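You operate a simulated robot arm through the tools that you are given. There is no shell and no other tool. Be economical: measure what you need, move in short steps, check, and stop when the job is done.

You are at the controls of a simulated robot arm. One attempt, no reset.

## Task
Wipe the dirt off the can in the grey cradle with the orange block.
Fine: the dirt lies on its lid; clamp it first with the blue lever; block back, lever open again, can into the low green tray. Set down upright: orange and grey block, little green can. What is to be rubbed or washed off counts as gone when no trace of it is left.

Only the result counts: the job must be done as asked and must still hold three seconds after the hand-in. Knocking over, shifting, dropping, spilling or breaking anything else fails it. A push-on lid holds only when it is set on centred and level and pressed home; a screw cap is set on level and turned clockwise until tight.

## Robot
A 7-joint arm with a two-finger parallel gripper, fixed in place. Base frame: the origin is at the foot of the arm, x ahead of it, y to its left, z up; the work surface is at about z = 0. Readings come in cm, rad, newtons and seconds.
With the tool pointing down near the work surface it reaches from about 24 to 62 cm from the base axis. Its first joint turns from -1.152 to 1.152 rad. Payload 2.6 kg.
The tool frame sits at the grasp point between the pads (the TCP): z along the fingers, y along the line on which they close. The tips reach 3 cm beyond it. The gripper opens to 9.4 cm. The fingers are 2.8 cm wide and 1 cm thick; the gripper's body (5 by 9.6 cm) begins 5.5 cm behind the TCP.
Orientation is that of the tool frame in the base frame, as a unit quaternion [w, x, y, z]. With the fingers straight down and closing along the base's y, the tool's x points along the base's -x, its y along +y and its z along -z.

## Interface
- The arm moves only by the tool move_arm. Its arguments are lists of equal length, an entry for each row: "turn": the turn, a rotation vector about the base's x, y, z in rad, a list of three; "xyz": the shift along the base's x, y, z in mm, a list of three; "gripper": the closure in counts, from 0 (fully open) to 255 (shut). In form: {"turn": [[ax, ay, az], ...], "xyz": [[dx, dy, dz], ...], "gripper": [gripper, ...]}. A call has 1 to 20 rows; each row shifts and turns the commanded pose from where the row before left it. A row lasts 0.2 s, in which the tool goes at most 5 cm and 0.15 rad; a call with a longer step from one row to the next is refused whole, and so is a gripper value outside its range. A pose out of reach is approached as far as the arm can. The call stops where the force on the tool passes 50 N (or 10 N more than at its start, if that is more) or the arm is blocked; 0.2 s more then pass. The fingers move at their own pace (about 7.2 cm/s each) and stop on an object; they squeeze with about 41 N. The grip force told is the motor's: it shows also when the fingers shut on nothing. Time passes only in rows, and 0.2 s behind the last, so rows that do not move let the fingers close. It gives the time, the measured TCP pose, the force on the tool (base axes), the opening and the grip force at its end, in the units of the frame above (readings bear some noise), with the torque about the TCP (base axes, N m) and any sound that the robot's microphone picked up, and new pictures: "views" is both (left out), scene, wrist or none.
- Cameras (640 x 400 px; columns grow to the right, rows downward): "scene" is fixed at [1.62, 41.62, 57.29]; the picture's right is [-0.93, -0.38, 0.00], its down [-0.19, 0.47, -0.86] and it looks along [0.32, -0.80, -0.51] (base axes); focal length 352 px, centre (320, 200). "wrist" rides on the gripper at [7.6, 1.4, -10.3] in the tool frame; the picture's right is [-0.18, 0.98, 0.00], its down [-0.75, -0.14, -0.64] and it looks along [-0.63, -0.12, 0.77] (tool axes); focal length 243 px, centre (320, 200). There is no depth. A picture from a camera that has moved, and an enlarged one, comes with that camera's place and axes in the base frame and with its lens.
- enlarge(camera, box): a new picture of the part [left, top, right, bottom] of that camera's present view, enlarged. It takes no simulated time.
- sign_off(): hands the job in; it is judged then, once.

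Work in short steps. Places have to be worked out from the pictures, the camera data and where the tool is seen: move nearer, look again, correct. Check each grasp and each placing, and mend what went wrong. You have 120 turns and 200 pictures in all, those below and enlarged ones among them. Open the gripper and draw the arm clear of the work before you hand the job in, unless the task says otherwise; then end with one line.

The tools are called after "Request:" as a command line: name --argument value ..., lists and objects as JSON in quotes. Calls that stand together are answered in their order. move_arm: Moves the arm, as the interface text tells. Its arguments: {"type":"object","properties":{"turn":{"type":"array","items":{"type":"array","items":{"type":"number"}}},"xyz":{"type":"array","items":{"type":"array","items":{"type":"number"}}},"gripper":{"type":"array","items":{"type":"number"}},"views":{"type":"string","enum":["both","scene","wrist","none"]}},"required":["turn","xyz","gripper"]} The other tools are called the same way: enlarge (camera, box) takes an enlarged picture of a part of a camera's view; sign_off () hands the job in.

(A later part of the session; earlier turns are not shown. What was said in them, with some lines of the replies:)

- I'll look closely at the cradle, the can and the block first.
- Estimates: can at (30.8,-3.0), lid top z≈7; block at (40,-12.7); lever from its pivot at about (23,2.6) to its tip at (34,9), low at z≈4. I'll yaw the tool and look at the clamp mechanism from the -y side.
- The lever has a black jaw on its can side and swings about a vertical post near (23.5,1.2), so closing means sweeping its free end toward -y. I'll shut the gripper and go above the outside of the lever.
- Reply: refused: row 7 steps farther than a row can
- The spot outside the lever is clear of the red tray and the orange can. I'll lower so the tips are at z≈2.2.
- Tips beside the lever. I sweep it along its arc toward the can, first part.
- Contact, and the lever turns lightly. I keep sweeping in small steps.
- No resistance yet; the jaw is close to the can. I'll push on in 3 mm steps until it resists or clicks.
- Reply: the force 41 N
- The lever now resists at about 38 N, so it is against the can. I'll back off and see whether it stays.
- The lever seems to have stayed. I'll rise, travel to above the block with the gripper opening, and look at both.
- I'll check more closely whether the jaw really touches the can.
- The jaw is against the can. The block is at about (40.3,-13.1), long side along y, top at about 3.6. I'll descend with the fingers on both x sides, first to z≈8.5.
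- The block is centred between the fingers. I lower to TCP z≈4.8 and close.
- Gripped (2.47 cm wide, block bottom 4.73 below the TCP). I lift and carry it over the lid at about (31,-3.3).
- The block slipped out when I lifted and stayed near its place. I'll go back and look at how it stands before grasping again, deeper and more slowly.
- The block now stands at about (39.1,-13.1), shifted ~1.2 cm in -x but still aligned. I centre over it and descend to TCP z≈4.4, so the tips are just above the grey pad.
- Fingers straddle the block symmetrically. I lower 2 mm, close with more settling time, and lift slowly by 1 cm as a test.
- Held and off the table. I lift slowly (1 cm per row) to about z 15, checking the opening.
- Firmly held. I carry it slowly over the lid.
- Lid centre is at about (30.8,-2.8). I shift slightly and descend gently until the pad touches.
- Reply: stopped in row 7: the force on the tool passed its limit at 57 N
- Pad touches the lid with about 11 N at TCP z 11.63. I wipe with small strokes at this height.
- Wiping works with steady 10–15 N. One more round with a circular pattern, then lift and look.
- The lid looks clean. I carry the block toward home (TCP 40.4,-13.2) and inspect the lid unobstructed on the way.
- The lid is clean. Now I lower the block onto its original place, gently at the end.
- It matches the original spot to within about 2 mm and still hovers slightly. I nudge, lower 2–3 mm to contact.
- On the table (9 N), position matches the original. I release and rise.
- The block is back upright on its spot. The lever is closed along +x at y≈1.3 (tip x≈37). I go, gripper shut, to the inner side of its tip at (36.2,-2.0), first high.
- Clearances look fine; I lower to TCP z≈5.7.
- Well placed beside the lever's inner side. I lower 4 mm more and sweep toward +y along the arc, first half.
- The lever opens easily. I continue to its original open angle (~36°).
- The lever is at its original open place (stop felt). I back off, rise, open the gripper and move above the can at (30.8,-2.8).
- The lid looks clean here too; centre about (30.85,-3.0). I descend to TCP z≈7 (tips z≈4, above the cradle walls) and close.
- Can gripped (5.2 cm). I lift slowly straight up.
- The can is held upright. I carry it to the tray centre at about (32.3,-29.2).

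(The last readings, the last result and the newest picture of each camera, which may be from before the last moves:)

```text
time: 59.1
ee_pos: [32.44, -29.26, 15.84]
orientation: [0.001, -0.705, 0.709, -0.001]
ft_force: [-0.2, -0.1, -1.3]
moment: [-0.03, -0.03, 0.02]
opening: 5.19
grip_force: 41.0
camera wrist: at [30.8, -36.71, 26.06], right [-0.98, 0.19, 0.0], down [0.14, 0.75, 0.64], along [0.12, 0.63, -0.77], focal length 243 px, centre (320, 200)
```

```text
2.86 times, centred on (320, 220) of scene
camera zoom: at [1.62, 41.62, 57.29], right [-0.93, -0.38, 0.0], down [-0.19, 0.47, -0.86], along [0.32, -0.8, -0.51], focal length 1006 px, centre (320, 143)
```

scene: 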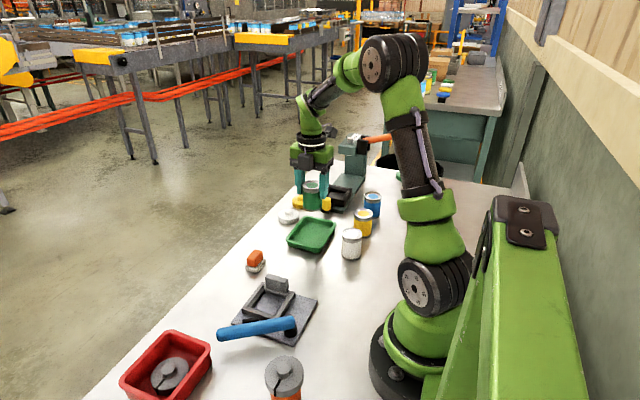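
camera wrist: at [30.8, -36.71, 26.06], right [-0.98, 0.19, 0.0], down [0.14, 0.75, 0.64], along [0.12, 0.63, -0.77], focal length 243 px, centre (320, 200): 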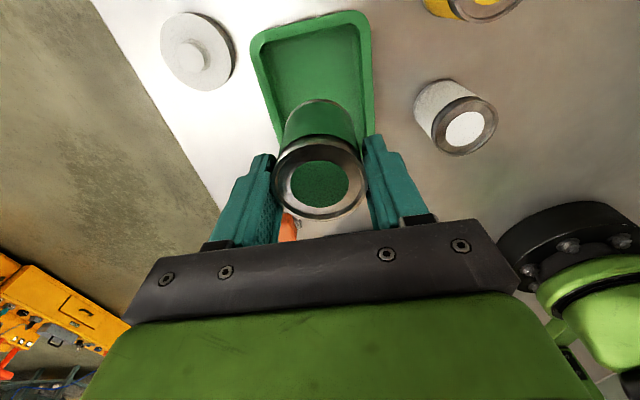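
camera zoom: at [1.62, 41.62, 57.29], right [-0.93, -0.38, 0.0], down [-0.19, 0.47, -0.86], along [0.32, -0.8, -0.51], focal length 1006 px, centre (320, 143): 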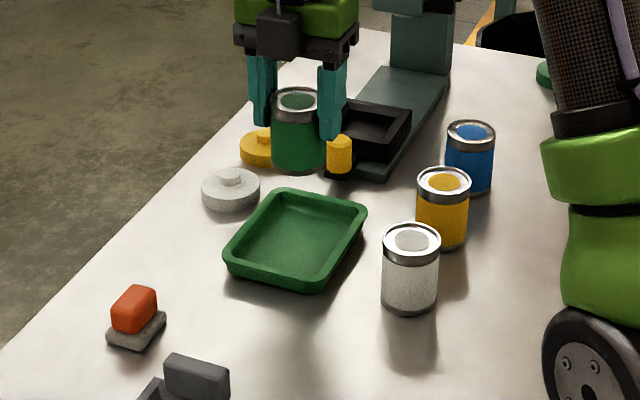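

Tray is right below. I lower to about TCP z 8 first.

Request:
move_arm --turn '[[0, 0, 0], [0, 0, 0], [0, 0, 0], [0, 0, 0], [0, 0, 0], [0, 0, 0], [0, 0, 0]]' --xyz '[[0, 0, -10], [0, 0, -15], [0, 0, -18], [0, 0, -18], [0, 0, -12], [0, 0, -5], [0, 0, 0]]' --gripper '[255, 255, 255, 255, 255, 255, 255]'

Request:
enlarge --camera "scene" --box '[260, 170, 380, 270]'

```text
time: 60.8
ee_pos: [32.49, -29.39, 8.09]
orientation: [0.002, -0.705, 0.709, -0.002]
ft_force: [-0.5, 0.4, -1.7]
moment: [0.02, -0.04, 0.0]
opening: 5.18
grip_force: 40.7
camera wrist: at [30.77, -36.88, 18.26], right [-0.98, 0.19, 0.0], down [0.14, 0.75, 0.64], along [0.12, 0.63, -0.77], focal length 243 px, centre (320, 200)
```

scene: 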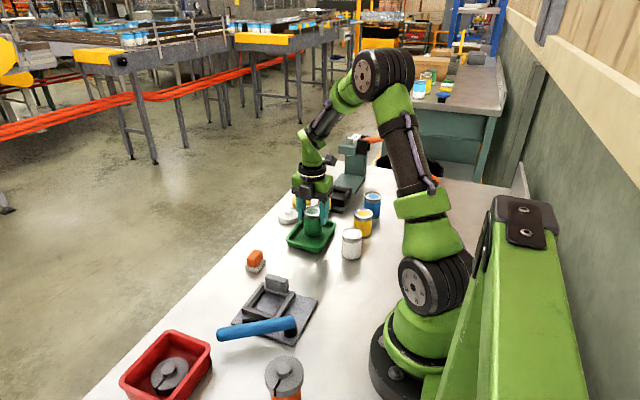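
wrist: 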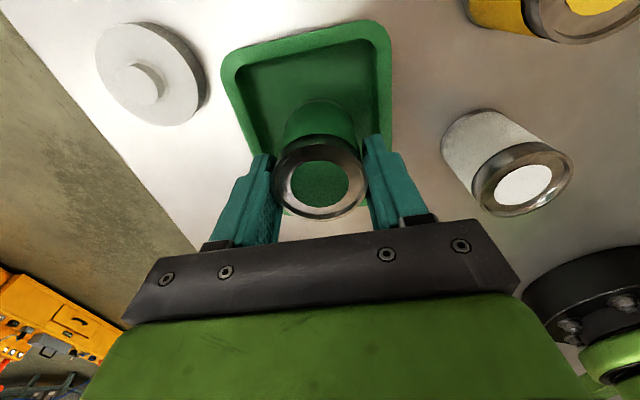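

```text
4.00 times, centred on (320, 220) of scene
camera zoom: at [1.62, 41.62, 57.29], right [-0.93, -0.38, 0.0], down [-0.19, 0.47, -0.86], along [0.32, -0.8, -0.51], focal length 1408 px, centre (320, 120)
```

zoom: 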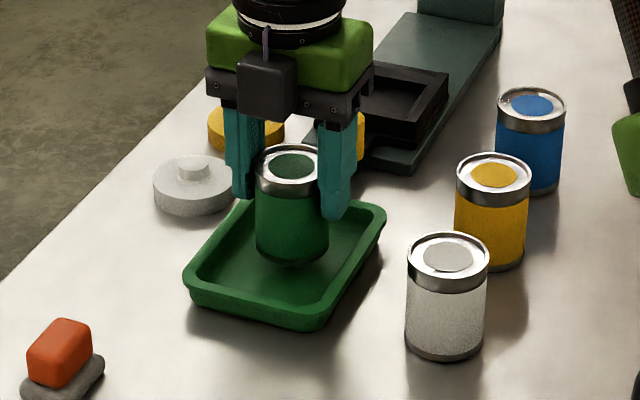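

Can is well inside the tray. I lower in small steps until it touches.

Request:
move_arm --turn '[[0, 0, 0], [0, 0, 0], [0, 0, 0], [0, 0, 0], [0, 0, 0]]' --xyz '[[0, 0, -3], [0, 0, -3], [0, 0, -2], [0, 0, -2], [0, 0, 0]]' --gripper '[255, 255, 255, 255, 255]' --views "none"

Request:
enlarge --camera "scene" --box '[280, 180, 350, 260]'

```text
time: 62.0
ee_pos: [32.31, -29.39, 7.05]
orientation: [0.0, -0.705, 0.71, 0.0]
ft_force: [-0.5, 0.0, -1.3]
moment: [0.03, -0.02, 0.0]
opening: 5.19
grip_force: 40.8
```

```text
5.00 times, centred on (315, 220) of scene
camera zoom: at [1.62, 41.62, 57.29], right [-0.93, -0.38, 0.0], down [-0.19, 0.47, -0.86], along [0.32, -0.8, -0.51], focal length 1760 px, centre (345, 100)
```

zoom: 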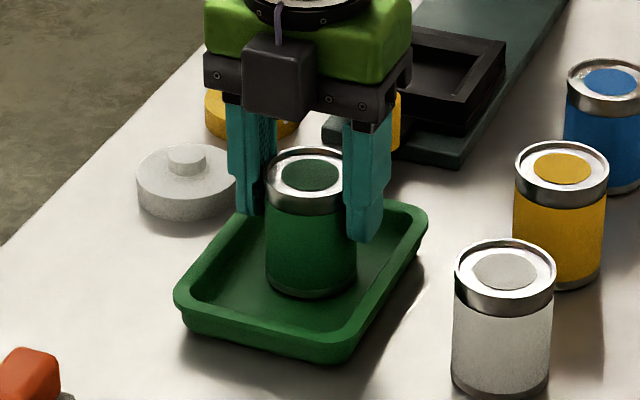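

Not touching yet (no force). I go on in 1–2 mm steps.

Request:
move_arm --turn '[[0, 0, 0], [0, 0, 0], [0, 0, 0], [0, 0, 0]]' --xyz '[[0, 0, -1.5], [0, 0, -1.5], [0, 0, -1.5], [0, 0, 0]]' --gripper '[255, 255, 255, 255]' --views "none"

```text
time: 63.0
ee_pos: [32.37, -29.48, 6.68]
orientation: [0.001, -0.705, 0.709, -0.004]
ft_force: [-2.7, 3.6, 31.5]
moment: [-0.44, 0.07, -0.06]
opening: 5.17
grip_force: 40.7
```

Touched down (31 N). I relieve 2 mm... then release and rise.

Request:
move_arm --turn '[[0, 0, 0], [0, 0, 0], [0, 0, 0], [0, 0, 0], [0, 0, 0], [0, 0, 0], [0, 0, 0], [0, 0, 0], [0, 0, 0]]' --xyz '[[0, 0, 1], [0, 0, 0], [0, 0, 0], [0, 0, 0], [0, 0, 15], [0, 0, 40], [0, 0, 45], [0, 0, 45], [0, 0, 0]]' --gripper '[255, 0, 0, 0, 0, 0, 0, 0, 0]'

Request:
enlarge --camera "scene" --box '[280, 180, 350, 260]'

Request:
enlarge --camera "wrist" --box '[240, 60, 400, 200]'

Request:
enlarge --camera "scene" --box '[200, 230, 330, 360]'

```text
time: 65.0
ee_pos: [32.52, -29.57, 21.25]
orientation: [0.001, -0.705, 0.709, -0.001]
ft_force: [-0.1, -0.2, 0.3]
moment: [-0.02, 0.01, 0.01]
opening: 9.4
grip_force: 0.0
camera wrist: at [30.9, -36.99, 31.45], right [-0.98, 0.19, 0.0], down [0.14, 0.75, 0.64], along [0.12, 0.63, -0.77], focal length 243 px, centre (320, 200)
```

scene: 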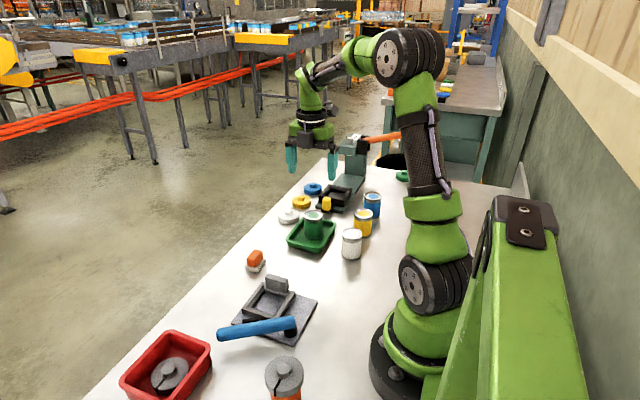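
wrist: 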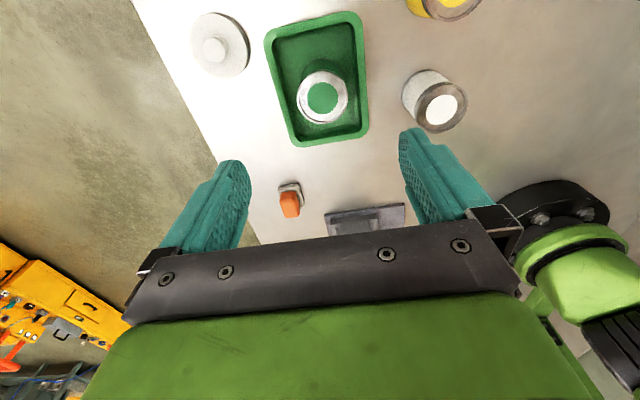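

```text
5.00 times, centred on (315, 220) of scene
camera zoom: at [1.62, 41.62, 57.29], right [-0.93, -0.38, 0.0], down [-0.19, 0.47, -0.86], along [0.32, -0.8, -0.51], focal length 1760 px, centre (345, 100)
```

zoom: 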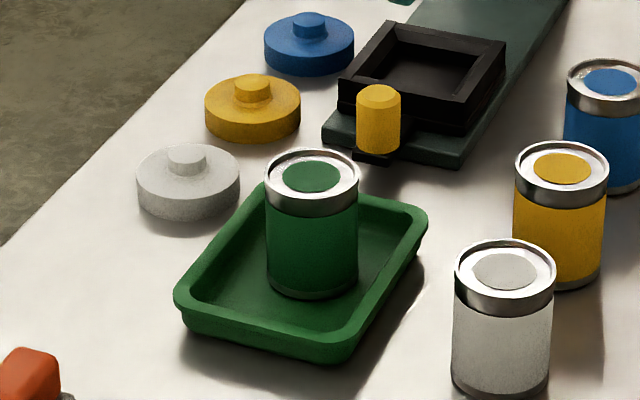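

```text
2.86 times, centred on (320, 130) of wrist
camera zoom: at [30.9, -36.99, 31.45], right [-0.98, 0.19, 0.0], down [0.14, 0.75, 0.64], along [0.12, 0.63, -0.77], focal length 693 px, centre (320, 400)
```

zoom: 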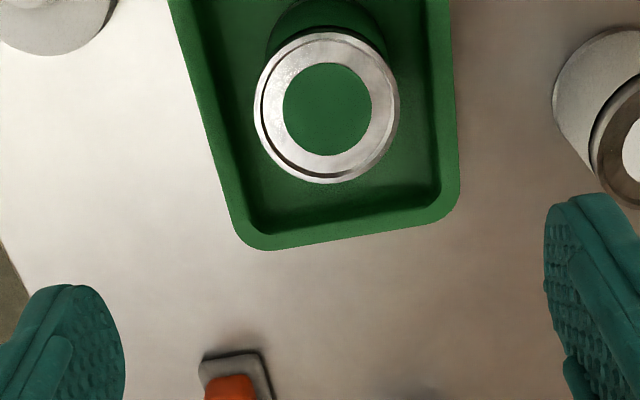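

```text
3.08 times, centred on (265, 295) of scene
camera zoom: at [1.62, 41.62, 57.29], right [-0.93, -0.38, 0.0], down [-0.19, 0.47, -0.86], along [0.32, -0.8, -0.51], focal length 1083 px, centre (489, -92)
```

zoom: 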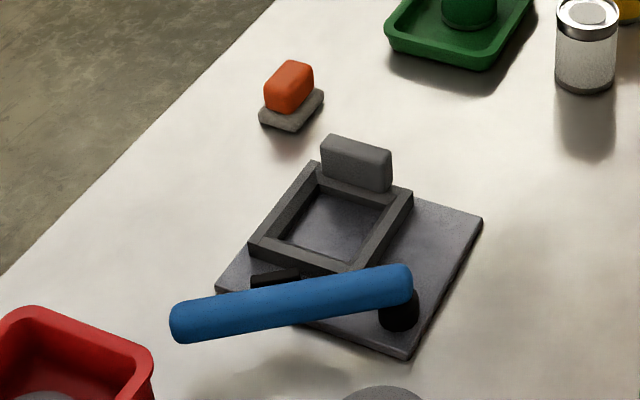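

The can stands in the tray, the block is home and the lever is open. One last close look at the lid for any trace.

Request:
enlarge --camera "scene" --box '[298, 205, 328, 225]'

Request:
enlarge --camera "wrist" --box '[297, 62, 353, 112]'

```text
16.00 times, centred on (313, 215) of scene
camera zoom: at [1.62, 41.62, 57.29], right [-0.93, -0.38, 0.0], down [-0.19, 0.47, -0.86], along [0.32, -0.8, -0.51], focal length 5633 px, centre (432, -40)
```

zoom: 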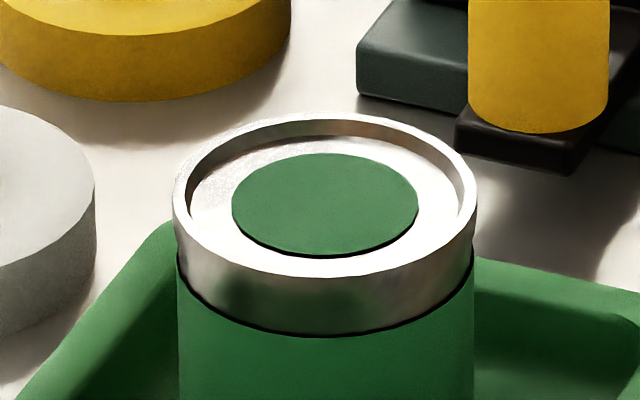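

```text
8.00 times, centred on (325, 87) of wrist
camera zoom: at [30.9, -36.99, 31.45], right [-0.98, 0.19, 0.0], down [0.14, 0.75, 0.64], along [0.12, 0.63, -0.77], focal length 1941 px, centre (280, 1104)
```

zoom: 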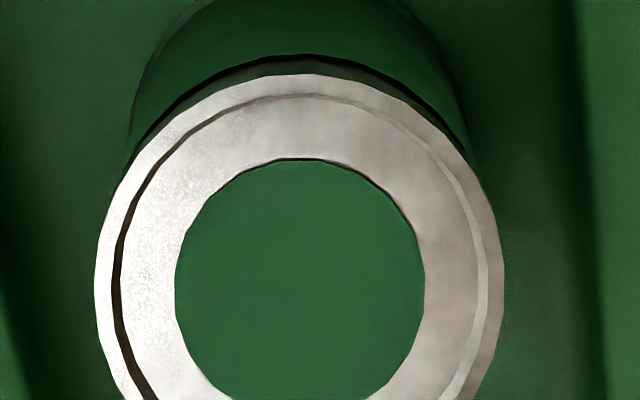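

The lid shows no trace of dirt, everything is in place, and the open gripper is well clear. I hand in.

Request:
sign_off

```text
The job is handed in.
```

I clamped the can and wiped its lid until no dirt showed. The block is back upright within about 2 mm of its spot after slipping once, the lever is open again, and the can stands upright in the green tray.
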